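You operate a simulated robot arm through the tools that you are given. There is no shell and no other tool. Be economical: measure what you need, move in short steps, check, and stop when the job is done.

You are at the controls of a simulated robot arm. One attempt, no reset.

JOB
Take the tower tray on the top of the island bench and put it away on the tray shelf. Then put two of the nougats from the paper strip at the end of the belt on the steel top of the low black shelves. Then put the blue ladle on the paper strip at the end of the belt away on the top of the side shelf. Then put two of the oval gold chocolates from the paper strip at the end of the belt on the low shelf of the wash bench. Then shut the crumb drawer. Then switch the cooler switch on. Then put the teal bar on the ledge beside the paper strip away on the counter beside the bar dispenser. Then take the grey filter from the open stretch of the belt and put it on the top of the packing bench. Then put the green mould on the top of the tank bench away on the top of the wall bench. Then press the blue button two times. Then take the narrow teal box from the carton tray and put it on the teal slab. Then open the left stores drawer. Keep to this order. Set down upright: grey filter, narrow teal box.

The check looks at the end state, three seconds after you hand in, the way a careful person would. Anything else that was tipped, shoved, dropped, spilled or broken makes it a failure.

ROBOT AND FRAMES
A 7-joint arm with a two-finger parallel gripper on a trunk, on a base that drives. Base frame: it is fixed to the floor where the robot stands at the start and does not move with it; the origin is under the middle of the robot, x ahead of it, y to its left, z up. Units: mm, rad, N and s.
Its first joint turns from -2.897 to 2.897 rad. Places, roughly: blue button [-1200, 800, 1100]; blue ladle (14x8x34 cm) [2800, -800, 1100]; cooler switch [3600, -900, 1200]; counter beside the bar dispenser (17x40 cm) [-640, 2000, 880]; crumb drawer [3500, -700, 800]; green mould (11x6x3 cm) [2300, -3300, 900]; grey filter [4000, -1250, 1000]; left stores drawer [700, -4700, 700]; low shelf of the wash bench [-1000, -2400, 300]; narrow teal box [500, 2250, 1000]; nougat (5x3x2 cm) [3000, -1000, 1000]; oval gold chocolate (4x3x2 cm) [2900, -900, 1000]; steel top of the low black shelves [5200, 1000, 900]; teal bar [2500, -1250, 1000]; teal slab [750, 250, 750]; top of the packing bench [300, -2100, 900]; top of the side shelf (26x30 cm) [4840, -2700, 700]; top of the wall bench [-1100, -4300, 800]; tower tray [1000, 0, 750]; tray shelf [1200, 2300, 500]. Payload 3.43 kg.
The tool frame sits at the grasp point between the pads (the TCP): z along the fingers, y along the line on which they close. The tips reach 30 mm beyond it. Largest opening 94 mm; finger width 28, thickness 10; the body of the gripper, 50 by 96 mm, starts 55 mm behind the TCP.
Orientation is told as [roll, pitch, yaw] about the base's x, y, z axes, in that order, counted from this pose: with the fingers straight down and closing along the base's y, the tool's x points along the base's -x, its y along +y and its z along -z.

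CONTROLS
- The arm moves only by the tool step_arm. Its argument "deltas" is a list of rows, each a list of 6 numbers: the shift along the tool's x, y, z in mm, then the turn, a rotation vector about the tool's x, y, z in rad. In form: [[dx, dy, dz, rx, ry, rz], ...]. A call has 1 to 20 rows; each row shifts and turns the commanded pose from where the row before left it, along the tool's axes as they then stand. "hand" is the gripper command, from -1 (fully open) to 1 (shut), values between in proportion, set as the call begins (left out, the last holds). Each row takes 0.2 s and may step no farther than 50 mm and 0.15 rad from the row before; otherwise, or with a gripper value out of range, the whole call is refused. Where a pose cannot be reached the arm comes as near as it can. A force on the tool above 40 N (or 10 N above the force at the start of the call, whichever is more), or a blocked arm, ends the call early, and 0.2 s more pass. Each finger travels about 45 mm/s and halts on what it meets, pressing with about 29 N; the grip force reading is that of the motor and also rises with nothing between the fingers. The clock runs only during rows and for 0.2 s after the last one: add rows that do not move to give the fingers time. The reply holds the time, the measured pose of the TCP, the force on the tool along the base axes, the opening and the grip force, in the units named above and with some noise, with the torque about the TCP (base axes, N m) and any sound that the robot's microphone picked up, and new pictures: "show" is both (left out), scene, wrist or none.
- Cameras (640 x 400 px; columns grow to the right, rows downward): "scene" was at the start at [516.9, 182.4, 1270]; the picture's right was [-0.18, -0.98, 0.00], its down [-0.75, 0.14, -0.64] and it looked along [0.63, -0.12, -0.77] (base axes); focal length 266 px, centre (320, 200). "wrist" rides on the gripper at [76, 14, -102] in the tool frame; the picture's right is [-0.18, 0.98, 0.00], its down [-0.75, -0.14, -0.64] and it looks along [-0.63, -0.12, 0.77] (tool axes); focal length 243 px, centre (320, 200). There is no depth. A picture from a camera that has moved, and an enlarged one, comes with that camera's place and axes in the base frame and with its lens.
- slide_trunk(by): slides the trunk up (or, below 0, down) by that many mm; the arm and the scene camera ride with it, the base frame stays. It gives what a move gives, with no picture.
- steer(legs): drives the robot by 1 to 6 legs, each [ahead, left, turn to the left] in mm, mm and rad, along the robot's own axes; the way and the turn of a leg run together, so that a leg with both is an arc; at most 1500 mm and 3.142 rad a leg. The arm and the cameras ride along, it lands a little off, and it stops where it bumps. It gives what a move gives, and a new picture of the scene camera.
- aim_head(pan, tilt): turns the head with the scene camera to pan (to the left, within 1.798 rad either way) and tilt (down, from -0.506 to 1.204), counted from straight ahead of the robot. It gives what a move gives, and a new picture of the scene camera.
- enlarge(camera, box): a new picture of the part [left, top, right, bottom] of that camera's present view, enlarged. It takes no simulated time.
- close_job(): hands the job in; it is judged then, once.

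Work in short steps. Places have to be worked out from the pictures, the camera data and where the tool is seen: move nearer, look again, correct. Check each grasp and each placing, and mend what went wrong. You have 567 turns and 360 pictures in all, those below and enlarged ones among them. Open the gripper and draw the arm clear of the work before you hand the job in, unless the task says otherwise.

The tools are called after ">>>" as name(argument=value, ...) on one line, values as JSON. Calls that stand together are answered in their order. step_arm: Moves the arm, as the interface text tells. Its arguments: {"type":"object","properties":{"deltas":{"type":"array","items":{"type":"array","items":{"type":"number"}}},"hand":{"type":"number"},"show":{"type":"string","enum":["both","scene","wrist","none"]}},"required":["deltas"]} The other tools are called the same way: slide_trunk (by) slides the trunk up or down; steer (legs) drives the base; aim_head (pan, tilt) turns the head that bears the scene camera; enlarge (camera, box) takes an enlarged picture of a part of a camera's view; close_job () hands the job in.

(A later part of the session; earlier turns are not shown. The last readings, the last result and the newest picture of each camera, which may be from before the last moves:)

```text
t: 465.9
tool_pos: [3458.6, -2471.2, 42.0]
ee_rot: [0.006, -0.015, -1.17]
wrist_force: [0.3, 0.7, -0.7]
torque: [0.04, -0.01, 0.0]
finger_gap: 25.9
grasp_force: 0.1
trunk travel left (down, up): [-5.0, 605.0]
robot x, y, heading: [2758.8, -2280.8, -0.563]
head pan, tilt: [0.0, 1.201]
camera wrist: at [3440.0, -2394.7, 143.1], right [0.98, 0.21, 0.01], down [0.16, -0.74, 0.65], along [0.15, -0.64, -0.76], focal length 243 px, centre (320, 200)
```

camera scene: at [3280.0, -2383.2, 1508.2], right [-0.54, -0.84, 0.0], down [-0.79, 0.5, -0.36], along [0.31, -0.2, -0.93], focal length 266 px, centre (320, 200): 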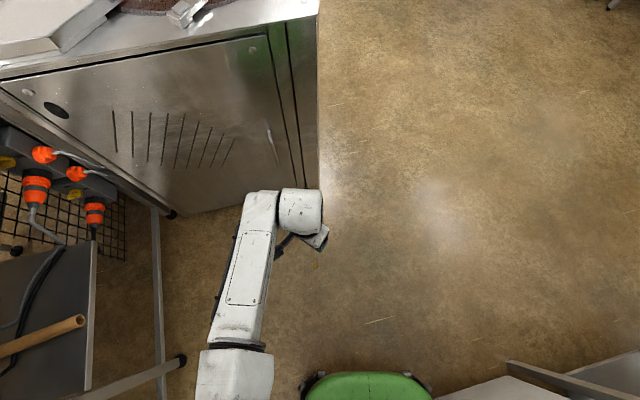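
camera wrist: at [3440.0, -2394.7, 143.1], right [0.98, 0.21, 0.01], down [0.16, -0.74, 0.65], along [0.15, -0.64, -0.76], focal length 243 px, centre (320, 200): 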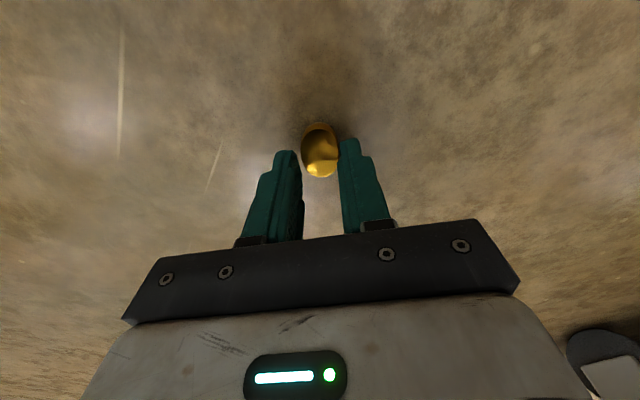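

The arm's floor limit here is z≈43, a bit high. I open, lift, bring the base 130 mm nearer so the arm is less extended, and try again.

>>> step_arm(deltas=[[0, 0, -40, 0, 0, 0], [0, 0, -40, 0, 0, 0], [35, -24, 0, 0, 0, 0], [35, -24, 0, 0, 0, 0], [37, -25, 0, 0, 0, 0], [0, 0, 0, 0, 0, 0]], hand=-0.5, show="none")

>>> slide_trunk(by=-5)

>>> steer(legs=[[130, 0, 0]])

>>> enlarge(camera="wrist", box=[0, 0, 640, 400])

```text
t: 467.3
tool_pos: [3347.8, -2401.7, 122.8]
ee_rot: [0.002, 0.0, -1.163]
wrist_force: [0.0, -0.5, -0.5]
torque: [-0.05, 0.0, 0.0]
finger_gap: 70.6
grasp_force: 0.0
trunk travel left (down, up): [-5.0, 605.0]
robot x, y, heading: [2757.5, -2280.7, -0.572]
head pan, tilt: [0.0, 1.201]
```

```text
t: 467.8
tool_pos: [3347.7, -2402.4, 117.4]
ee_rot: [0.003, -0.001, -1.16]
wrist_force: [-0.4, 0.6, 0.0]
torque: [-0.02, 0.02, -0.02]
finger_gap: 70.4
grasp_force: 0.0
trunk travel left (down, up): [0.0, 610.0]
robot x, y, heading: [2755.5, -2280.2, -0.577]
head pan, tilt: [0.0, 1.201]
```

```text
t: 469.1
tool_pos: [3461.3, -2468.1, 117.2]
ee_rot: [0.003, -0.001, -1.166]
wrist_force: [0.9, 0.6, -0.4]
torque: [0.01, 0.0, 0.03]
finger_gap: 70.6
grasp_force: 0.0
trunk travel left (down, up): [0.0, 610.0]
robot x, y, heading: [2871.3, -2344.7, -0.569]
head pan, tilt: [0.0, 1.201]
camera scene: at [3392.7, -2449.7, 898.3], right [-0.54, -0.84, 0.0], down [-0.78, 0.51, -0.36], along [0.3, -0.2, -0.93], focal length 266 px, centre (320, 200)
```

scene: 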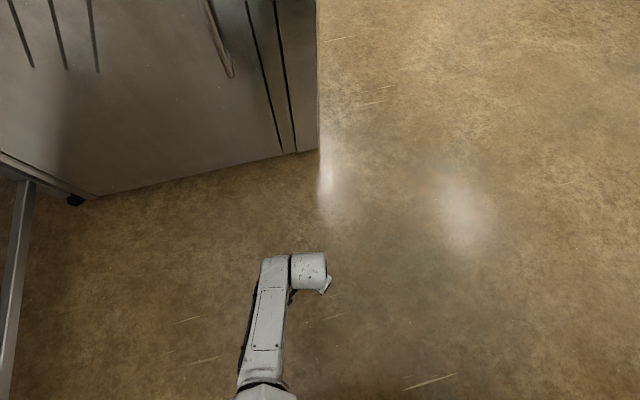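

```text
1.00 times, centred on (320, 200) of wrist (not enlarged: the box is as wide or as high as the picture)
camera zoom: at [3443.2, -2393.5, 219.2], right [0.98, 0.22, 0.0], down [0.17, -0.75, 0.64], along [0.14, -0.63, -0.77], focal length 243 px, centre (320, 200)
```

zoom: 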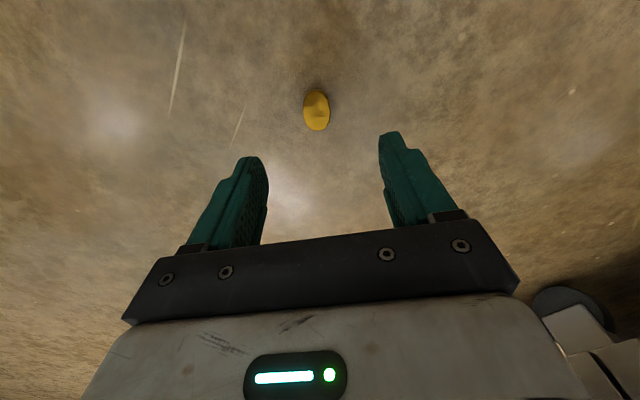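

>>> step_arm(deltas=[[2, -4, 30, 0, 0, 0], [0, 0, 30, 0, 0, 0], [0, 0, 15, 0, 0, 0], [0, 0, 5, 0, 0, 0], [0, 0, 4, 0, 0, 0], [0, 0, 0, 0, 0, 0]], show="wrist")

```text
t: 470.5
tool_pos: [3456.4, -2469.8, 34.5]
ee_rot: [0.001, -0.003, -1.165]
wrist_force: [-0.6, -0.2, 0.4]
torque: [-0.04, -0.05, -0.03]
finger_gap: 70.6
grasp_force: 0.1
trunk travel left (down, up): [0.0, 610.0]
robot x, y, heading: [2870.9, -2345.3, -0.577]
head pan, tilt: [0.0, 1.201]
camera wrist: at [3438.8, -2393.4, 135.3], right [0.98, 0.22, 0.0], down [0.17, -0.75, 0.64], along [0.14, -0.63, -0.77], focal length 243 px, centre (320, 200)
```

wrist: 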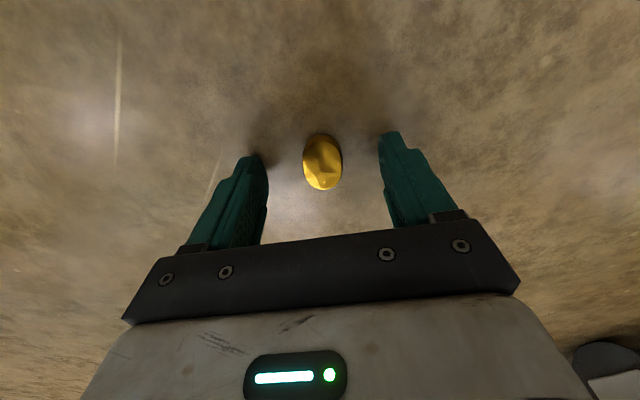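

I lower 3 mm more and close gently in stages.

>>> step_arm(deltas=[[0, 0, 3, 0, 0, 0], [0, 0, 0, 0, 0, 0]], show="none")

>>> step_arm(deltas=[[0, 0, 0, 0, 0, 0], [0, 0, 0, 0, 0, 0], [0, 0, 0, 0, 0, 0], [0, 0, 0, 0, 0, 0]], hand=0.44, show="wrist")

```text
t: 471.1
tool_pos: [3455.7, -2468.3, 30.4]
ee_rot: [0.002, -0.002, -1.166]
wrist_force: [-0.3, 0.6, -0.2]
torque: [0.01, 0.01, 0.0]
finger_gap: 70.4
grasp_force: 0.1
trunk travel left (down, up): [0.0, 610.0]
robot x, y, heading: [2868.8, -2343.0, -0.576]
head pan, tilt: [0.0, 1.201]
```

```text
t: 472.1
tool_pos: [3456.8, -2467.0, 30.3]
ee_rot: [0.002, -0.001, -1.165]
wrist_force: [-0.2, 0.4, -0.9]
torque: [0.01, -0.01, -0.02]
finger_gap: 26.0
grasp_force: 0.0
trunk travel left (down, up): [0.0, 610.0]
robot x, y, heading: [2868.0, -2343.3, -0.573]
head pan, tilt: [0.0, 1.201]
camera wrist: at [3438.8, -2393.3, 132.2], right [0.98, 0.22, 0.0], down [0.17, -0.75, 0.64], along [0.14, -0.63, -0.77], focal length 243 px, centre (320, 200)
```

wrist: 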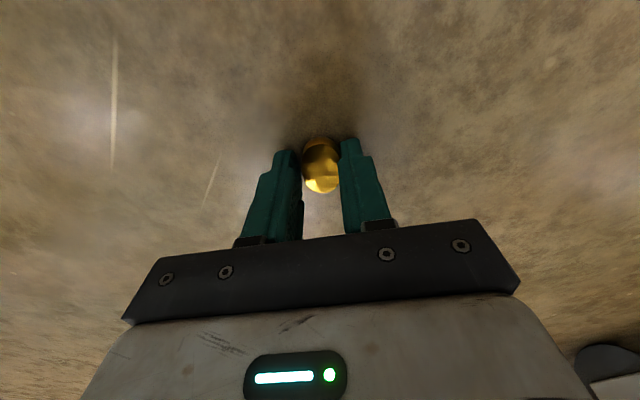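

>>> step_arm(deltas=[[0, 0, 0, 0, 0, 0], [0, 0, 0, 0, 0, 0]], hand=0.52, show="none")

>>> step_arm(deltas=[[0, 0, 0, 0, 0, 0], [0, 0, 0, 0, 0, 0]], hand=0.6, show="wrist")

```text
t: 472.7
tool_pos: [3456.2, -2468.0, 31.0]
ee_rot: [0.003, -0.002, -1.166]
wrist_force: [0.8, -0.4, -0.3]
torque: [-0.03, -0.02, 0.01]
finger_gap: 23.2
grasp_force: 0.6
trunk travel left (down, up): [0.0, 610.0]
robot x, y, heading: [2869.6, -2339.1, -0.571]
head pan, tilt: [0.0, 1.201]
```

```text
t: 473.3
tool_pos: [3456.4, -2468.4, 31.7]
ee_rot: [0.002, -0.002, -1.166]
wrist_force: [-0.9, -0.3, 0.0]
torque: [-0.02, 0.02, 0.05]
finger_gap: 21.4
grasp_force: 9.0
trunk travel left (down, up): [0.0, 610.0]
robot x, y, heading: [2867.7, -2343.7, -0.573]
head pan, tilt: [0.0, 1.201]
camera wrist: at [3438.8, -2393.3, 132.2], right [0.98, 0.22, 0.0], down [0.17, -0.75, 0.64], along [0.14, -0.63, -0.77], focal length 243 px, centre (320, 200)
```

wrist: 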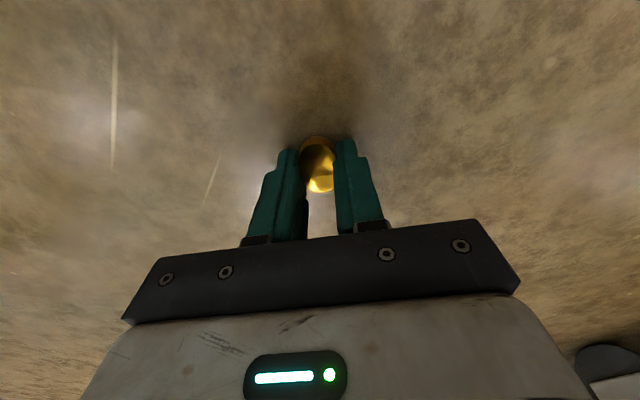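

Force control works: 9 N at gap 21.4. I lift gently with this grip.

>>> step_arm(deltas=[[0, 0, -5, 0, 0, 0], [0, 0, -10, 0, 0, 0], [0, 0, -20, 0, 0, 0], [0, 0, -30, 0, 0, 0], [0, 0, 0, 0, 0, 0]], show="wrist")

```text
t: 474.5
tool_pos: [3455.8, -2468.8, 95.3]
ee_rot: [0.003, 0.001, -1.166]
wrist_force: [0.3, 0.1, -0.2]
torque: [0.0, 0.01, 0.01]
finger_gap: 20.1
grasp_force: 29.2
trunk travel left (down, up): [0.0, 610.0]
robot x, y, heading: [2874.6, -2343.8, -0.568]
head pan, tilt: [0.0, 1.201]
camera wrist: at [3438.9, -2393.4, 197.2], right [0.98, 0.22, 0.0], down [0.17, -0.75, 0.64], along [0.14, -0.63, -0.77], focal length 243 px, centre (320, 200)
```

wrist: 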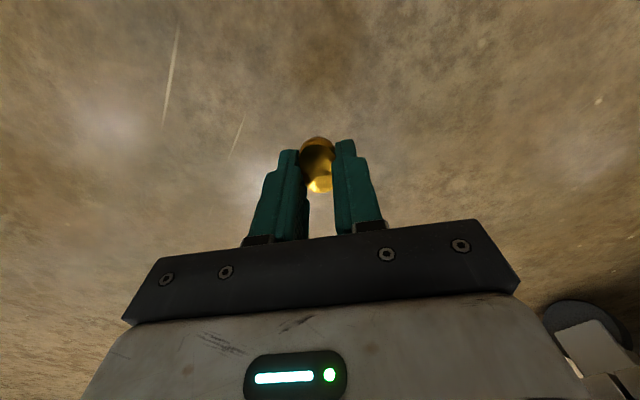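

The force crept up to 29 N. I relax the command slightly to hold it without squeezing it out.

>>> step_arm(deltas=[[0, 0, 0, 0, 0, 0], [0, 0, 0, 0, 0, 0]], hand=0.573, show="none")

>>> step_arm(deltas=[[0, 0, 0, 0, 0, 0], [0, 0, 0, 0, 0, 0], [0, 0, 0, 0, 0, 0]], show="none")

```text
t: 475.1
tool_pos: [3457.0, -2470.1, 95.4]
ee_rot: [0.001, -0.001, -1.165]
wrist_force: [0.4, -0.3, 0.0]
torque: [0.0, 0.0, -0.03]
finger_gap: 21.1
grasp_force: 19.4
trunk travel left (down, up): [0.0, 610.0]
robot x, y, heading: [2869.5, -2343.5, -0.572]
head pan, tilt: [0.0, 1.201]
```

```text
t: 475.9
tool_pos: [3455.7, -2469.1, 94.7]
ee_rot: [0.001, -0.001, -1.165]
wrist_force: [-0.7, 0.4, 0.2]
torque: [0.0, -0.01, 0.01]
finger_gap: 21.4
grasp_force: 16.7
trunk travel left (down, up): [0.0, 610.0]
robot x, y, heading: [2867.0, -2345.3, -0.574]
head pan, tilt: [0.0, 1.201]
```

I settle for a gentler grip and start the way round to the wash bench, raising the hand a little.

>>> step_arm(deltas=[[0, 0, 0, 0, 0, 0], [0, 0, 0, 0, 0, 0]], hand=0.563, show="none")

>>> slide_trunk(by=350)

>>> steer(legs=[[533, -496, 0], [210, -700, 0], [210, -700, 0]])

>>> aim_head(pan=-1.75, tilt=0.35)

```text
t: 476.5
tool_pos: [3457.6, -2469.2, 95.3]
ee_rot: [0.003, -0.001, -1.168]
wrist_force: [-0.2, 0.2, 0.5]
torque: [0.0, 0.0, -0.03]
finger_gap: 21.8
grasp_force: 12.0
trunk travel left (down, up): [0.0, 610.0]
robot x, y, heading: [2867.5, -2343.5, -0.575]
head pan, tilt: [0.0, 1.201]
```

```text
t: 479.9
tool_pos: [3456.6, -2469.0, 444.4]
ee_rot: [0.004, -0.001, -1.167]
wrist_force: [0.6, 0.0, 0.1]
torque: [-0.02, 0.02, 0.0]
finger_gap: 21.8
grasp_force: 1.1
trunk travel left (down, up): [-350.0, 260.0]
robot x, y, heading: [2867.4, -2347.7, -0.576]
head pan, tilt: [0.0, 1.201]
```

```text
t: 480.6
tool_pos: [3456.1, -2470.7, 446.1]
ee_rot: [0.001, 0.001, -1.169]
wrist_force: [-0.7, -0.3, -1.0]
torque: [0.02, 0.0, -0.01]
finger_gap: 20.2
grasp_force: 28.8
trunk travel left (down, up): [-350.0, 260.0]
robot x, y, heading: [2869.4, -2343.0, -0.571]
head pan, tilt: [0.0, 1.201]
stopped in leg 1: the robot was blocked; the commanded pose is now the measured one
camera scene: at [3393.1, -2451.3, 1248.3], right [-0.54, -0.84, 0.0], down [-0.78, 0.51, -0.36], along [0.3, -0.2, -0.93], focal length 266 px, centre (320, 200)
```

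scene: 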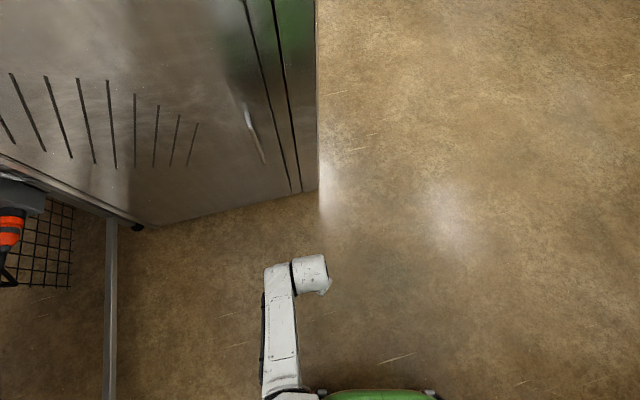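

```text
t: 482.4
tool_pos: [3456.6, -2470.5, 445.1]
ee_rot: [0.002, 0.0, -1.169]
wrist_force: [-0.5, 0.5, -0.2]
torque: [0.02, -0.04, -0.02]
finger_gap: 20.1
grasp_force: 29.1
trunk travel left (down, up): [-350.0, 260.0]
robot x, y, heading: [2869.8, -2346.4, -0.576]
head pan, tilt: [-1.751, 0.351]
camera scene: at [3282.4, -2488.7, 1315.6], right [-0.73, 0.69, 0.0], down [0.24, 0.25, -0.94], along [-0.64, -0.68, -0.34], focal length 266 px, centre (320, 200)
```

scene: 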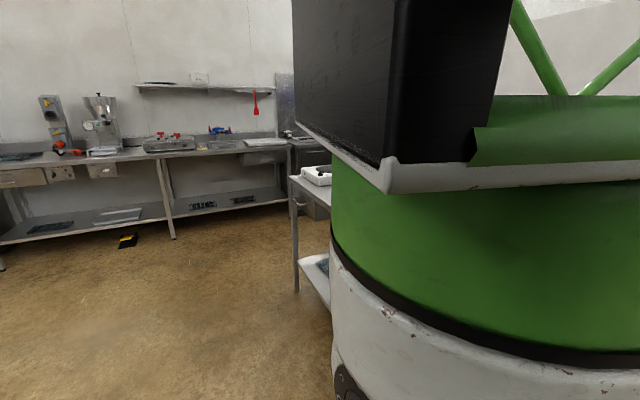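

The base touched the bin on its right. I ease the grip and go straight ahead first, then to the right.

>>> step_arm(deltas=[[0, 0, 0, 0, 0, 0], [0, 0, 0, 0, 0, 0]], hand=0.555, show="none")

>>> steer(legs=[[30, 60, 0], [450, 0, 0], [150, -700, 0], [150, -850, 0]])

```text
t: 483.0
tool_pos: [3456.5, -2471.1, 445.0]
ee_rot: [0.001, -0.001, -1.169]
wrist_force: [0.5, -0.2, 0.5]
torque: [-0.01, 0.03, 0.0]
finger_gap: 22.0
grasp_force: 3.8
trunk travel left (down, up): [-350.0, 260.0]
robot x, y, heading: [2869.1, -2347.7, -0.571]
head pan, tilt: [-1.751, 0.351]
```

```text
t: 485.8
tool_pos: [3777.5, -2626.5, 436.3]
ee_rot: [-0.051, 0.03, -1.178]
wrist_force: [-7.7, -0.6, 0.3]
torque: [-0.07, -0.73, 0.01]
finger_gap: 20.2
grasp_force: 28.3
trunk travel left (down, up): [-350.0, 260.0]
robot x, y, heading: [3214.0, -2503.1, -0.571]
head pan, tilt: [-1.751, 0.351]
stopped in leg 2: the force on the tool passed its limit at 306 N (the readings are from after the stop); the commanded pose is now the measured one
camera scene: at [3628.2, -2639.6, 1315.0], right [-0.73, 0.68, 0.0], down [0.23, 0.25, -0.94], along [-0.64, -0.69, -0.34], focal length 266 px, centre (320, 200)
```

scene: 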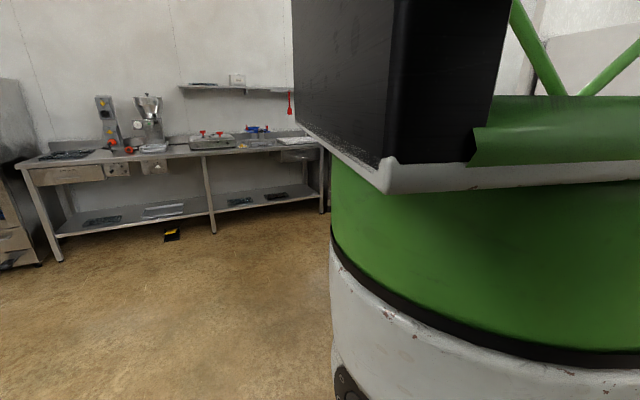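

The hand bumped the perforated machine — I misjudged its distance. I back off, check the grip, and go around to the right.

>>> steer(legs=[[-120, 0, 0], [230, -548, 0]])

>>> aim_head(pan=0.6, tilt=0.5)

>>> enlarge(camera="wrist", box=[160, 50, 480, 250])

```text
t: 490.0
tool_pos: [3573.9, -3154.9, 438.1]
ee_rot: [-0.049, 0.029, -1.178]
wrist_force: [-0.3, -0.3, -1.1]
torque: [0.01, -0.02, 0.03]
finger_gap: 21.7
grasp_force: 8.0
trunk travel left (down, up): [-350.0, 260.0]
robot x, y, heading: [3009.2, -3024.8, -0.57]
head pan, tilt: [-1.751, 0.351]
camera scene: at [3422.6, -3167.7, 1315.7], right [-0.73, 0.68, 0.0], down [0.23, 0.25, -0.94], along [-0.64, -0.69, -0.34], focal length 266 px, centre (320, 200)
```

scene: 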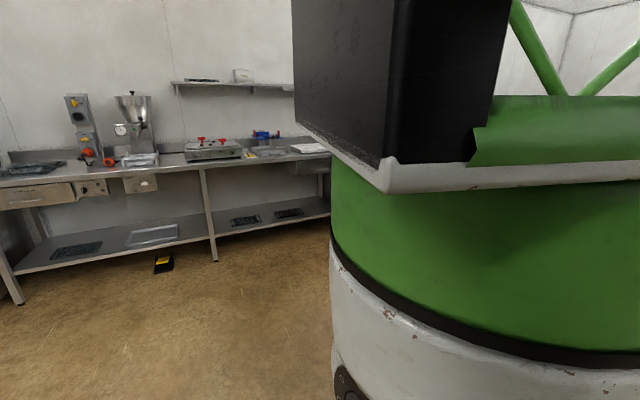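

```text
t: 492.2
tool_pos: [3573.8, -3155.4, 437.3]
ee_rot: [-0.049, 0.028, -1.178]
wrist_force: [0.6, 0.2, -0.6]
torque: [0.0, 0.0, 0.0]
finger_gap: 20.0
grasp_force: 29.1
trunk travel left (down, up): [-350.0, 260.0]
robot x, y, heading: [3007.0, -3027.4, -0.575]
head pan, tilt: [0.6, 0.499]
camera scene: at [3577.2, -3097.2, 1302.0], right [0.03, -1.0, 0.0], down [-0.48, -0.01, -0.88], along [0.88, 0.02, -0.48], focal length 266 px, centre (320, 200)
```

scene: 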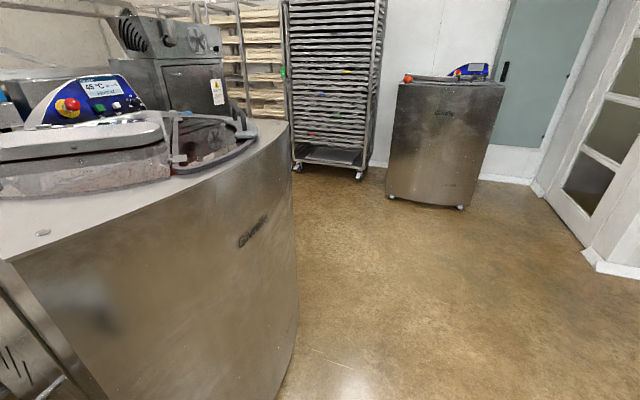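

```text
2.00 times, centred on (320, 150) of wrist
camera zoom: at [3563.2, -3080.4, 541.0], right [0.98, 0.21, -0.05], down [0.19, -0.75, 0.63], along [0.09, -0.62, -0.78], focal length 485 px, centre (320, 300)
```

zoom: 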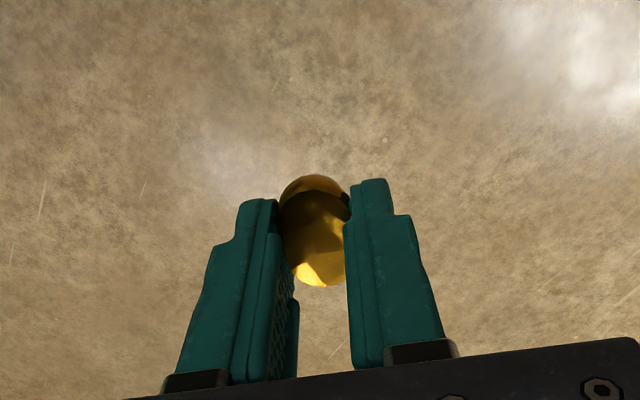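

The machine is unharmed and the chocolate still held. I drive on around the tank bench and look west along the corridor.

>>> steer(legs=[[460, -1400, 0]])

>>> steer(legs=[[0, 0, 1.8]])

>>> aim_head(pan=1.5, tilt=0.3)

```text
t: 499.5
tool_pos: [3208.8, -4585.0, 438.4]
ee_rot: [-0.05, 0.028, -1.164]
wrist_force: [-0.3, 0.2, -0.5]
torque: [0.02, 0.02, 0.01]
finger_gap: 21.8
grasp_force: 1.1
trunk travel left (down, up): [-350.0, 260.0]
robot x, y, heading: [2645.6, -4464.0, -0.563]
head pan, tilt: [0.6, 0.499]
camera scene: at [3211.8, -4526.7, 1302.0], right [0.04, -1.0, 0.0], down [-0.48, -0.02, -0.88], along [0.88, 0.04, -0.48], focal length 266 px, centre (320, 200)
```

scene: 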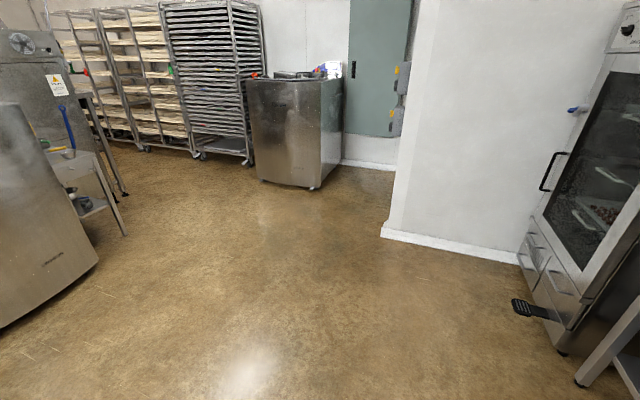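

```text
t: 504.3
tool_pos: [2638.8, -3883.4, 438.2]
ee_rot: [-0.048, 0.028, 0.628]
wrist_force: [0.0, -0.6, -0.7]
torque: [-0.01, -0.04, 0.0]
finger_gap: 21.5
grasp_force: 11.8
trunk travel left (down, up): [-350.0, 260.0]
robot x, y, heading: [2640.5, -4464.8, 1.233]
head pan, tilt: [0.6, 0.499]
camera scene: at [2581.1, -3891.3, 1302.0], right [0.97, 0.26, 0.0], down [0.12, -0.46, -0.88], along [-0.23, 0.85, -0.48], focal length 266 px, centre (320, 200)
```

scene: 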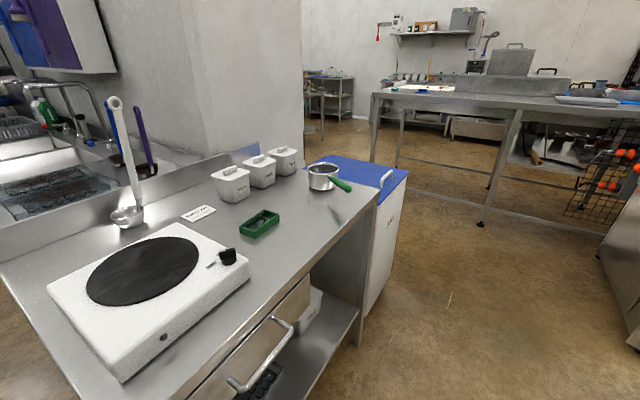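

```text
t: 505.5
tool_pos: [2638.4, -3883.9, 437.1]
ee_rot: [-0.048, 0.029, 0.627]
wrist_force: [0.7, 0.1, 0.9]
torque: [-0.01, 0.03, 0.01]
finger_gap: 20.3
grasp_force: 29.3
trunk travel left (down, up): [-350.0, 260.0]
robot x, y, heading: [2642.9, -4461.0, 1.232]
head pan, tilt: [1.499, 0.3]
camera scene: at [2519.1, -3942.0, 1320.4], right [0.4, 0.92, 0.0], down [0.27, -0.12, -0.96], along [-0.88, 0.38, -0.3], focal length 266 px, centre (320, 200)
```

scene: 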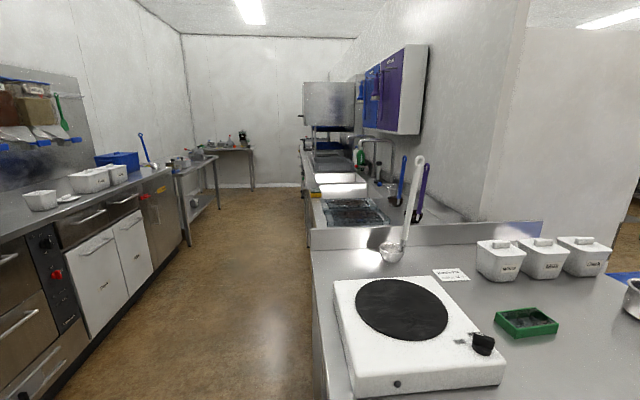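

The corridor to the wash line is clear. I turn to face along it and drive west down the middle.

>>> steer(legs=[[0, 0, 1.6], [1450, 0, 0], [1300, 0, 0]])

>>> aim_head(pan=-0.5, tilt=0.5)

```text
t: 522.7
tool_pos: [-563.2, -3645.0, 438.5]
ee_rot: [-0.048, 0.028, 2.219]
wrist_force: [0.8, 0.1, -0.3]
torque: [0.02, 0.02, 0.0]
finger_gap: 21.3
grasp_force: 12.0
trunk travel left (down, up): [-350.0, 260.0]
robot x, y, heading: [16.7, -3626.6, 2.828]
head pan, tilt: [1.499, 0.3]
camera scene: at [-501.6, -3759.8, 1320.4], right [-0.93, 0.38, 0.0], down [0.11, 0.27, -0.96], along [-0.36, -0.89, -0.3], focal length 266 px, centre (320, 200)
```

scene: 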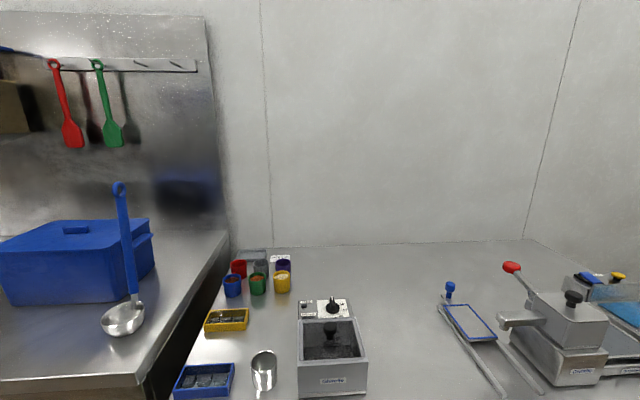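

```text
t: 524.7
tool_pos: [-563.2, -3644.1, 438.3]
ee_rot: [-0.049, 0.028, 2.221]
wrist_force: [-0.7, -0.7, -0.3]
torque: [0.02, 0.0, -0.01]
finger_gap: 20.4
grasp_force: 29.3
trunk travel left (down, up): [-350.0, 260.0]
robot x, y, heading: [13.7, -3625.6, 2.824]
head pan, tilt: [-0.499, 0.499]
camera scene: at [-529.0, -3607.2, 1302.0], right [0.73, 0.69, 0.0], down [0.33, -0.35, -0.88], along [-0.6, 0.64, -0.48], focal length 266 px, centre (320, 200)
```

scene: 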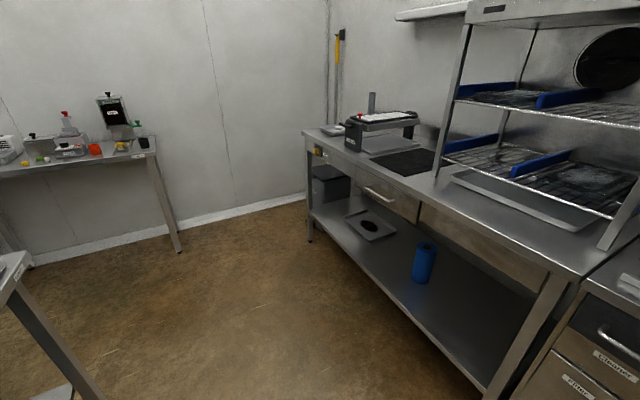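

The wash bench with its low shelf is on my right ahead: shelf nearly empty. I check how the arm lies before turning to it.

>>> aim_head(pan=0.0, tilt=1.2)

```text
t: 525.7
tool_pos: [-562.6, -3644.9, 439.7]
ee_rot: [-0.047, 0.028, 2.22]
wrist_force: [0.5, 0.1, 1.3]
torque: [0.0, 0.0, 0.04]
finger_gap: 20.3
grasp_force: 29.9
trunk travel left (down, up): [-350.0, 260.0]
robot x, y, heading: [16.9, -3622.3, 2.832]
head pan, tilt: [0.0, 1.201]
camera scene: at [-519.7, -3655.9, 1248.3], right [0.31, 0.95, 0.0], down [0.89, -0.29, -0.36], along [-0.35, 0.11, -0.93], focal length 266 px, centre (320, 200)
```

scene: 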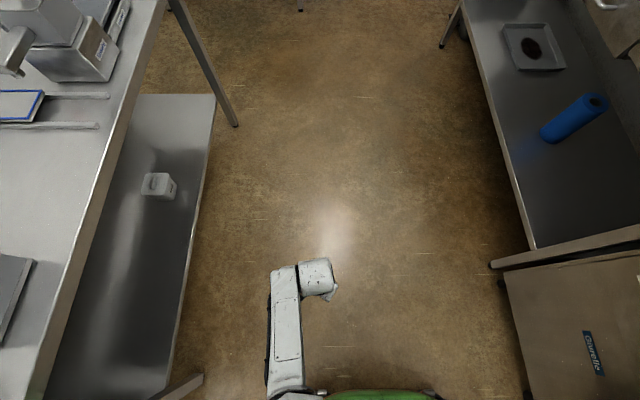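

The shelf front is clear. I drive level with a free spot, turn to face the bench and lower the trunk.

>>> steer(legs=[[1202, -36, 0], [0, 0, -1.567]])

>>> slide_trunk(by=-120)

>>> aim_head(pan=0.0, tilt=1.15)

```text
t: 535.6
tool_pos: [-1113.3, -2639.5, 437.5]
ee_rot: [-0.049, 0.027, 0.638]
wrist_force: [0.0, -0.2, 0.4]
torque: [0.03, 0.02, 0.02]
finger_gap: 21.5
grasp_force: 11.3
trunk travel left (down, up): [-350.0, 260.0]
robot x, y, heading: [-1102.0, -3216.6, 1.243]
head pan, tilt: [0.0, 1.201]
camera scene: at [-1128.1, -2683.6, 1248.3], right [0.95, -0.32, 0.0], down [-0.3, -0.88, -0.36], along [0.12, 0.34, -0.93], focal length 266 px, centre (320, 200)
```

scene: 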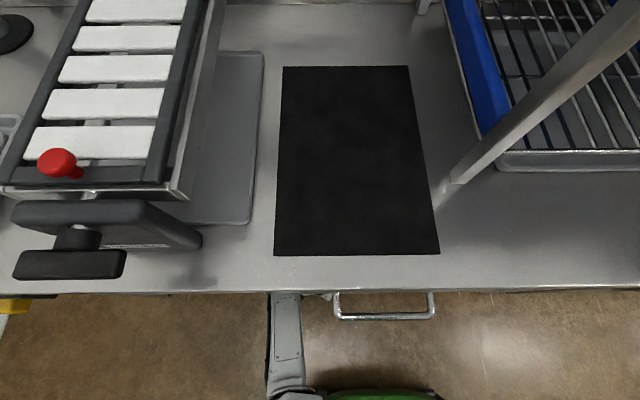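

```text
t: 536.8
tool_pos: [-1113.5, -2641.3, 331.2]
ee_rot: [-0.055, 0.028, 0.64]
wrist_force: [1.3, -8.6, 19.2]
torque: [0.18, 0.03, -0.02]
finger_gap: 21.6
grasp_force: 1.4
trunk travel left (down, up): [-241.0, 369.0]
robot x, y, heading: [-1103.7, -3221.3, 1.246]
head pan, tilt: [0.0, 1.201]
stopped: the force on the tool passed its limit at 87 N (the readings are from after the stop); the commanded pose is now the measured one
```

```text
t: 537.5
tool_pos: [-1114.3, -2640.6, 330.8]
ee_rot: [-0.054, 0.028, 0.64]
wrist_force: [1.7, -9.2, 23.7]
torque: [0.29, 0.02, 0.01]
finger_gap: 21.5
grasp_force: 0.5
trunk travel left (down, up): [-241.0, 369.0]
robot x, y, heading: [-1101.2, -3217.3, 1.246]
head pan, tilt: [0.0, 1.15]
camera scene: at [-1126.9, -2680.6, 1142.1], right [0.95, -0.32, 0.0], down [-0.29, -0.86, -0.41], along [0.13, 0.39, -0.91], focal length 266 px, centre (320, 200)
```

scene: 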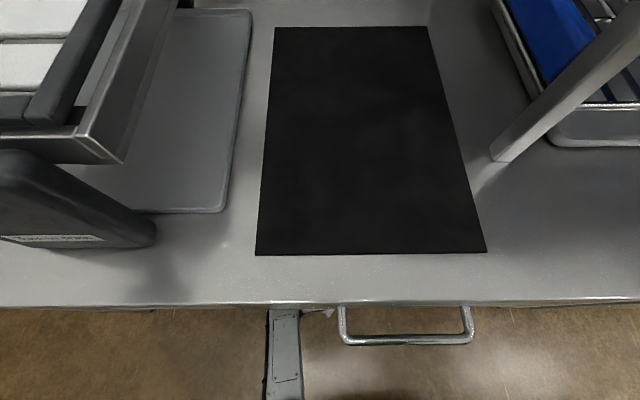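

It touched the shelf already: its top is at z≈300 and the hand is just at its edge. I raise 12 mm and look with the wrist camera.

>>> slide_trunk(by=14)

>>> enlarge(camera="wrist", box=[0, 0, 640, 400])

```text
t: 538.1
tool_pos: [-1114.1, -2639.4, 343.7]
ee_rot: [-0.054, 0.029, 0.64]
wrist_force: [0.3, -0.4, 0.0]
torque: [-0.02, 0.01, -0.01]
finger_gap: 21.6
grasp_force: 11.5
trunk travel left (down, up): [-255.0, 355.0]
robot x, y, heading: [-1102.6, -3216.8, 1.244]
head pan, tilt: [0.0, 1.15]
```

```text
1.00 times, centred on (320, 200) of wrist (not enlarged: the box is as wide or as high as the picture)
camera zoom: at [-1185.0, -2668.4, 447.2], right [-0.44, 0.9, -0.06], down [0.68, 0.38, 0.63], along [0.58, 0.24, -0.78], focal length 243 px, centre (320, 200)
```

zoom: 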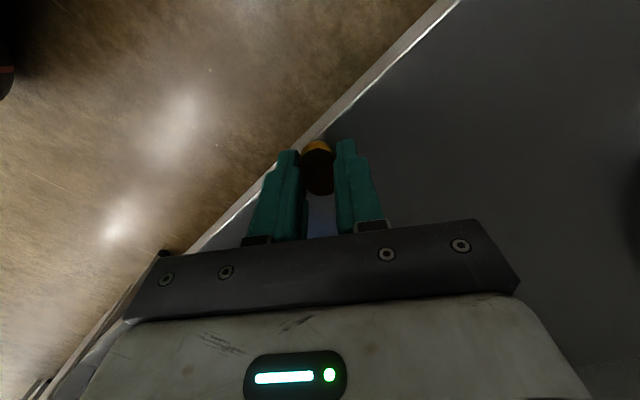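

I move 85 mm in over the shelf at this height, in small steps.

>>> step_arm(deltas=[[-17, 12.4, 0, 0, 0, 0], [-17, 12.4, 0, 0, 0, 0], [-17, 12.4, 0, 0, 0, 0], [-17, 12.4, 0, 0, 0, 0], [0, 0, 0, 0, 0, 0]], hand=0.56, show="wrist")

```text
t: 539.3
tool_pos: [-1089.4, -2561.6, 340.4]
ee_rot: [-0.053, 0.029, 0.642]
wrist_force: [0.2, -0.4, -0.3]
torque: [0.01, -0.01, 0.0]
finger_gap: 21.4
grasp_force: 11.6
trunk travel left (down, up): [-255.0, 355.0]
robot x, y, heading: [-1100.1, -3218.0, 1.245]
head pan, tilt: [0.0, 1.15]
camera wrist: at [-1160.4, -2588.6, 442.5], right [-0.44, 0.9, -0.06], down [0.68, 0.38, 0.63], along [0.58, 0.24, -0.78], focal length 243 px, centre (320, 200)
```

wrist: 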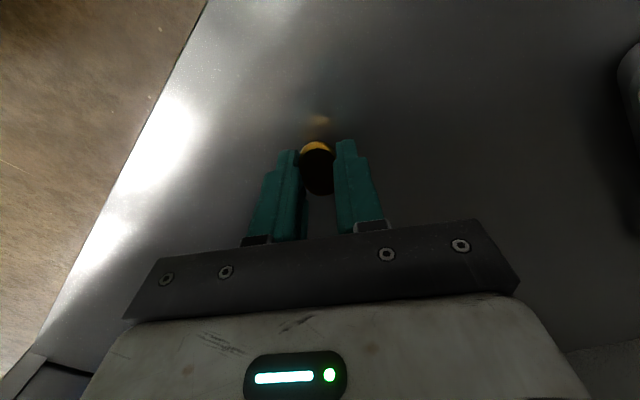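

Well inside. I lower until it touches and release.

>>> step_arm(deltas=[[0, 0, 5, 0, 0, 0], [0, 0, 2, 0, 0, 0], [0, 0, 2, 0, 0, 0], [0, 0, 1, 0, 0, 0], [0, 0, 0, 0, 0, 0]], show="none")

>>> step_arm(deltas=[[0, 0, 0, 0, 0, 0], [0, 0, 0, 0, 0, 0]], hand=0.1, show="none")

>>> step_arm(deltas=[[0, 0, -15, 0, 0, 0], [0, 0, -20, 0, 0, 0], [0, 0, 0, 0, 0, 0]], show="wrist")

```text
t: 540.5
tool_pos: [-1088.7, -2559.9, 331.6]
ee_rot: [-0.054, 0.028, 0.641]
wrist_force: [-0.5, -10.1, 28.3]
torque: [0.32, 0.03, 0.02]
finger_gap: 21.9
grasp_force: 0.3
trunk travel left (down, up): [-255.0, 355.0]
robot x, y, heading: [-1106.1, -3219.4, 1.246]
head pan, tilt: [0.0, 1.15]
```

```text
t: 540.8
tool_pos: [-1086.2, -2563.9, 331.1]
ee_rot: [-0.064, 0.029, 0.641]
wrist_force: [3.6, -23.4, 35.5]
torque: [0.19, 0.01, -0.01]
finger_gap: 29.1
grasp_force: 0.1
trunk travel left (down, up): [-255.0, 355.0]
robot x, y, heading: [-1100.5, -3218.5, 1.245]
head pan, tilt: [0.0, 1.15]
stopped in row 1: the force on the tool passed its limit at 44 N (the readings are from after the stop); the commanded pose is now the measured one
```

```text
t: 541.6
tool_pos: [-1089.3, -2559.3, 366.5]
ee_rot: [-0.058, 0.028, 0.64]
wrist_force: [-1.2, 0.0, 0.0]
torque: [0.0, 0.02, 0.01]
finger_gap: 42.3
grasp_force: 0.0
trunk travel left (down, up): [-255.0, 355.0]
robot x, y, heading: [-1099.6, -3215.9, 1.245]
head pan, tilt: [0.0, 1.15]
camera wrist: at [-1159.9, -2586.9, 468.4], right [-0.44, 0.9, -0.06], down [0.68, 0.38, 0.63], along [0.59, 0.23, -0.78], focal length 243 px, centre (320, 200)
```

wrist: 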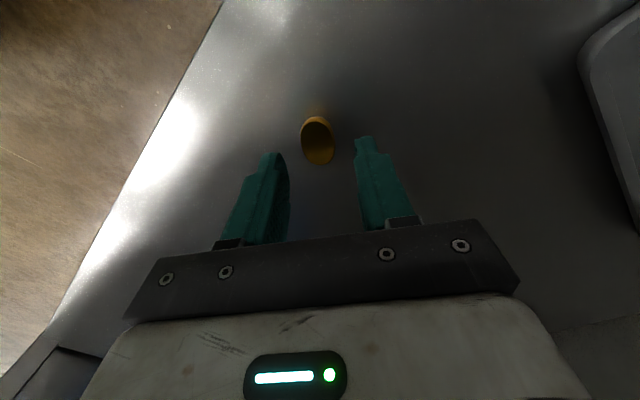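

The first chocolate rests on the low shelf. I withdraw, raise the trunk and drive back east.

>>> step_arm(deltas=[[20, -14.5, 0, 0, 0, 0], [20, -14.5, 0, 0, 0, 0], [20, -14.5, 0, 0, 0, 0], [20, -14.5, 0, 0, 0, 0], [20, -14.5, 0, 0, 0, 0], [0, 0, 0, 0.05, -0.028, 0]], hand=-0.5, show="none")

>>> steer(legs=[[-60, 0, 0], [0, 0, -1.551]])

>>> slide_trunk(by=355)

```text
t: 543.0
tool_pos: [-1126.1, -2677.1, 372.3]
ee_rot: [-0.109, 0.0, 0.643]
wrist_force: [0.2, 0.4, -0.6]
torque: [0.01, -0.02, 0.01]
finger_gap: 70.4
grasp_force: 0.1
trunk travel left (down, up): [-255.0, 355.0]
robot x, y, heading: [-1099.0, -3221.7, 1.244]
head pan, tilt: [0.0, 1.15]
```

```text
t: 547.7
tool_pos: [-579.9, -3230.8, 372.0]
ee_rot: [-0.108, 0.003, -0.887]
wrist_force: [-0.8, -0.3, 0.0]
torque: [-0.03, -0.03, 0.04]
finger_gap: 70.4
grasp_force: 0.0
trunk travel left (down, up): [-255.0, 355.0]
robot x, y, heading: [-1122.5, -3278.2, -0.286]
head pan, tilt: [0.0, 1.15]
camera scene: at [-585.4, -3229.1, 1155.7], right [-0.28, -0.96, 0.0], down [-0.88, 0.26, -0.41], along [0.39, -0.12, -0.91], focal length 266 px, centre (320, 200)
```

scene: 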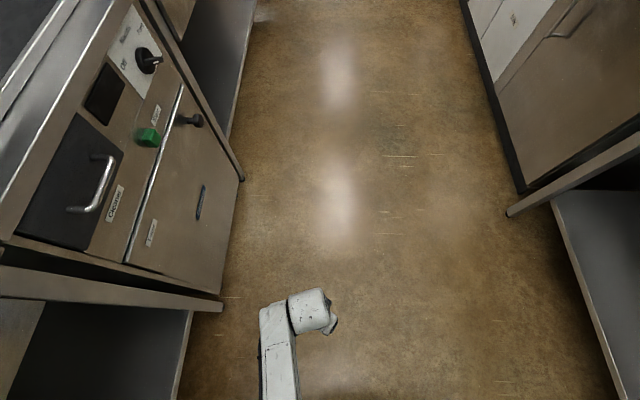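

```text
t: 551.2
tool_pos: [-580.1, -3230.4, 726.3]
ee_rot: [-0.106, 0.002, -0.888]
wrist_force: [0.4, -0.5, 0.4]
torque: [-0.04, 0.01, -0.02]
finger_gap: 70.5
grasp_force: 0.0
trunk travel left (down, up): [-610.0, 0.0]
robot x, y, heading: [-1118.6, -3273.3, -0.291]
head pan, tilt: [0.0, 1.15]
```

>>> steer(legs=[[1317, -20, 0], [1317, -20, 0], [1317, -20, 0], [-90, 1484, 0], [-287, 879, 0], [-1450, -132, 0]])

>>> step_arm(deltas=[[0, 0, 0, -0.053, 0, -0.1], [0, 0, 0, -0.053, 0, -0.1], [0, 0, -40, 0, 0, -0.1], [0, 0, -40, 0, 0, -0.1], [0, 0, -40, 0, 0, -0.1], [0, 0, -40, 0, 0, -0.082], [0, 0, -40, 0, 0, 0], [0, 0, -40, 0, 0, 0], [0, 0, -40, 0, 0, 0], [0, 0, -40, 0, 0, 0], [0, 0, -40, 0, 0, 0], [0, 0, 0, 0, 0, 0]], show="none")

```text
t: 588.4
tool_pos: [2066.9, -1759.1, 727.1]
ee_rot: [-0.108, 0.001, -0.895]
wrist_force: [0.6, 0.0, -0.2]
torque: [0.01, -0.04, -0.01]
finger_gap: 70.5
grasp_force: 0.0
trunk travel left (down, up): [-610.0, 0.0]
robot x, y, heading: [1525.3, -1800.8, -0.29]
head pan, tilt: [0.0, 1.15]
camera scene: at [2060.9, -1757.5, 1510.7], right [-0.29, -0.96, 0.0], down [-0.87, 0.26, -0.41], along [0.39, -0.12, -0.91], focal length 266 px, centre (320, 200)
```

scene: 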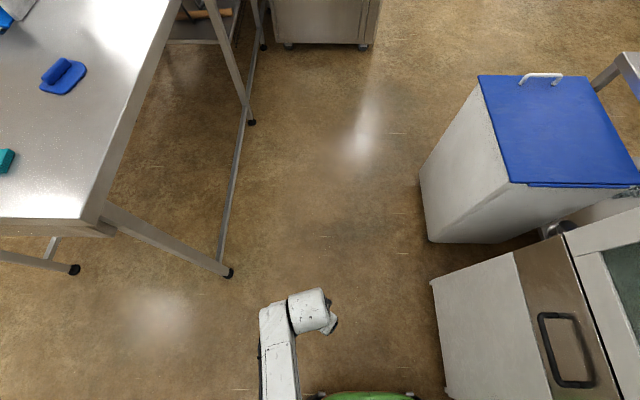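

```text
t: 591.0
tool_pos: [2071.4, -1760.6, 1086.4]
ee_rot: [0.003, 0.012, -0.314]
wrist_force: [-0.5, -0.9, 0.1]
torque: [-0.02, -0.03, -0.02]
finger_gap: 70.5
grasp_force: 0.1
trunk travel left (down, up): [-610.0, 0.0]
robot x, y, heading: [1523.1, -1802.2, -0.297]
head pan, tilt: [0.0, 1.15]
```

I raise a bit more and drive to the belt end for chocolate C.

>>> step_arm(deltas=[[0, 0, -30, 0, 0, 0], [0, 0, -10, 0, -0.012, 0], [0, 0, 0, 0, 0, 0]], show="none")

>>> steer(legs=[[-235, 892, 0], [545, 155, 0]])

>>> step_arm(deltas=[[-45, 0, 0, 0, 0, 0], [-45, 0, 0, 0, 0, 0], [-45, 0, 0, 0, 0, 0], [-45, 0, 0, 0, 0, 0], [0, 0, 0, 0, 0, 0]], show="both")

```text
t: 591.8
tool_pos: [2070.3, -1762.4, 1127.4]
ee_rot: [0.004, -0.002, -0.315]
wrist_force: [-0.1, 0.3, -0.2]
torque: [0.01, 0.02, -0.01]
finger_gap: 70.6
grasp_force: 0.0
trunk travel left (down, up): [-610.0, 0.0]
robot x, y, heading: [1525.7, -1800.5, -0.291]
head pan, tilt: [0.0, 1.15]
```

```text
t: 599.5
tool_pos: [2670.5, -853.5, 1126.8]
ee_rot: [0.005, -0.003, -0.318]
wrist_force: [-0.4, 0.7, -0.3]
torque: [0.01, 0.0, -0.02]
finger_gap: 70.7
grasp_force: 0.0
trunk travel left (down, up): [-610.0, 0.0]
robot x, y, heading: [2124.3, -887.3, -0.3]
head pan, tilt: [0.0, 1.15]
camera scene: at [2660.9, -849.1, 1510.7], right [-0.29, -0.96, 0.0], down [-0.87, 0.27, -0.41], along [0.39, -0.12, -0.91], focal length 266 px, centre (320, 200)
```

scene: 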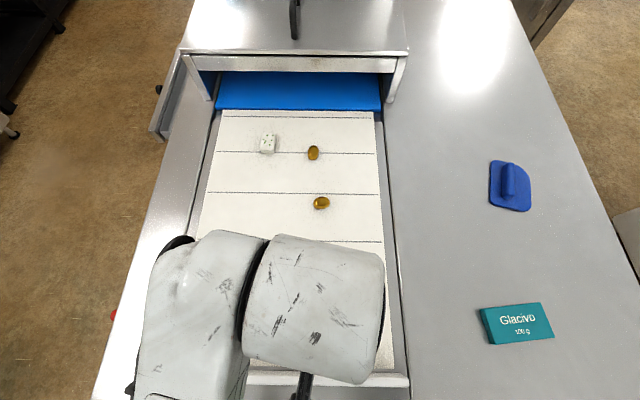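

```text
t: 600.7
tool_pos: [2843.7, -909.8, 1127.8]
ee_rot: [0.006, 0.0, -0.318]
wrist_force: [0.5, 0.0, -0.2]
torque: [0.0, 0.02, 0.01]
finger_gap: 70.3
grasp_force: 0.0
trunk travel left (down, up): [-610.0, 0.0]
robot x, y, heading: [2126.2, -889.7, -0.298]
head pan, tilt: [0.0, 1.15]
camera scene: at [2661.2, -849.2, 1510.6], right [-0.29, -0.96, 0.0], down [-0.87, 0.27, -0.41], along [0.39, -0.12, -0.91], focal length 266 px, centre (320, 200)
camera wrist: at [2774.3, -872.9, 1228.4], right [0.48, 0.88, 0.0], down [0.67, -0.37, 0.64], along [0.56, -0.31, -0.77], focal length 243 px, centre (320, 200)
```

scene: 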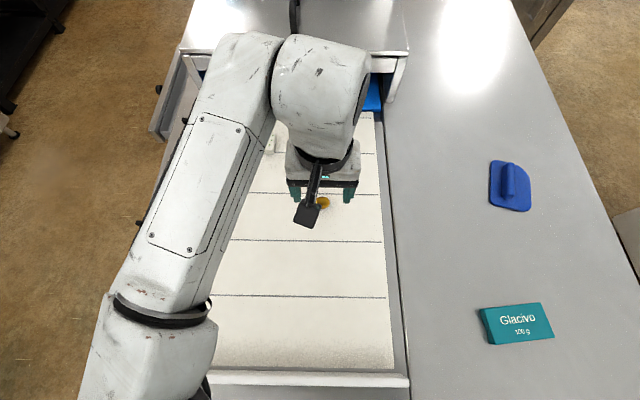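
wrist: 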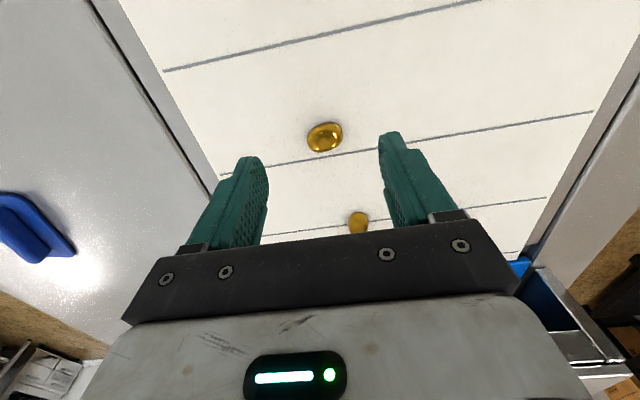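

>>> step_arm(deltas=[[-42.7, 6.7, 0, 0, 0, 0], [-42.7, 6.7, 0, 0, 0, 0], [-42.7, 6.7, 0, 0, 0, 0], [0, 0, 35, 0, 0, 0], [0, 0, 0, 0, 0, 0]], show="wrist")

```text
t: 601.9
tool_pos: [2971.6, -930.1, 1092.5]
ee_rot: [0.006, -0.002, -0.318]
wrist_force: [-0.3, 0.1, -0.2]
torque: [-0.01, -0.02, 0.05]
finger_gap: 70.5
grasp_force: 0.1
trunk travel left (down, up): [-610.0, 0.0]
robot x, y, heading: [2126.2, -891.2, -0.296]
head pan, tilt: [0.0, 1.15]
camera wrist: at [2902.6, -893.3, 1194.8], right [0.48, 0.88, 0.0], down [0.67, -0.37, 0.64], along [0.56, -0.31, -0.77], focal length 243 px, centre (320, 200)
```

wrist: 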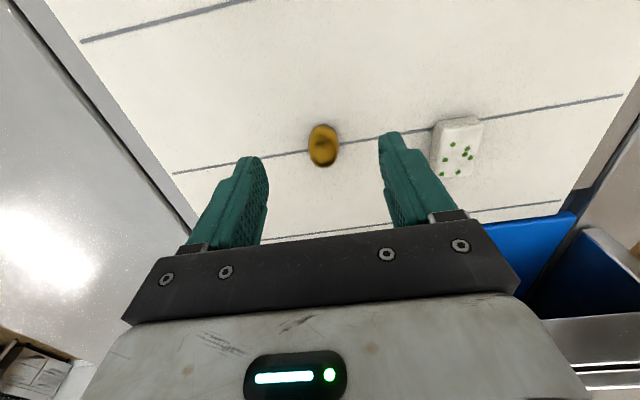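

>>> step_arm(deltas=[[-8.5, -0.5, 20, 0, 0, 0], [0, 0, 20, 0, 0, 0], [0, 0, 4, 0, 0, 0], [0, 0, 2, 0, 0, 0], [0, 0, 0, 0, 0, 0]], hand=0.2, show="none")

>>> step_arm(deltas=[[0, 0, 0, 0, 0, 0], [0, 0, 0, 0, 0, 0], [0, 0, 0, 0, 0, 0]], hand=0.55, show="wrist")

```text
t: 603.1
tool_pos: [2978.0, -932.8, 1046.5]
ee_rot: [0.004, -0.001, -0.317]
wrist_force: [0.0, 0.9, 0.4]
torque: [0.01, 0.01, 0.01]
finger_gap: 37.7
grasp_force: 0.0
trunk travel left (down, up): [-610.0, 0.0]
robot x, y, heading: [2126.4, -888.4, -0.304]
head pan, tilt: [0.0, 1.15]
```

```text
t: 603.9
tool_pos: [2977.2, -932.4, 1047.1]
ee_rot: [0.004, -0.003, -0.316]
wrist_force: [0.5, -0.2, -0.2]
torque: [0.0, 0.01, -0.03]
finger_gap: 21.7
grasp_force: 0.8
trunk travel left (down, up): [-610.0, 0.0]
robot x, y, heading: [2118.4, -887.9, -0.292]
head pan, tilt: [0.0, 1.15]
camera wrist: at [2909.8, -896.2, 1148.7], right [0.48, 0.88, 0.0], down [0.67, -0.37, 0.64], along [0.56, -0.31, -0.77], focal length 243 px, centre (320, 200)
```

wrist: 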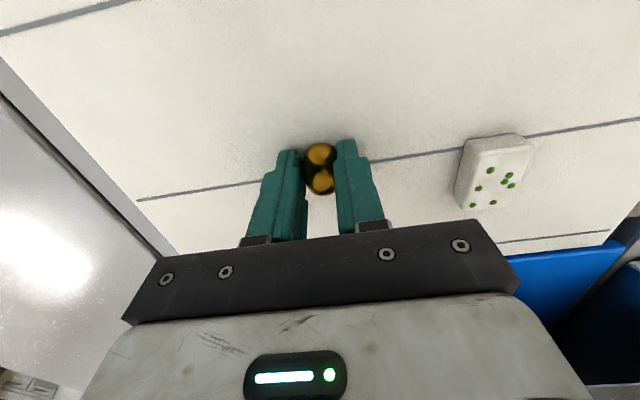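

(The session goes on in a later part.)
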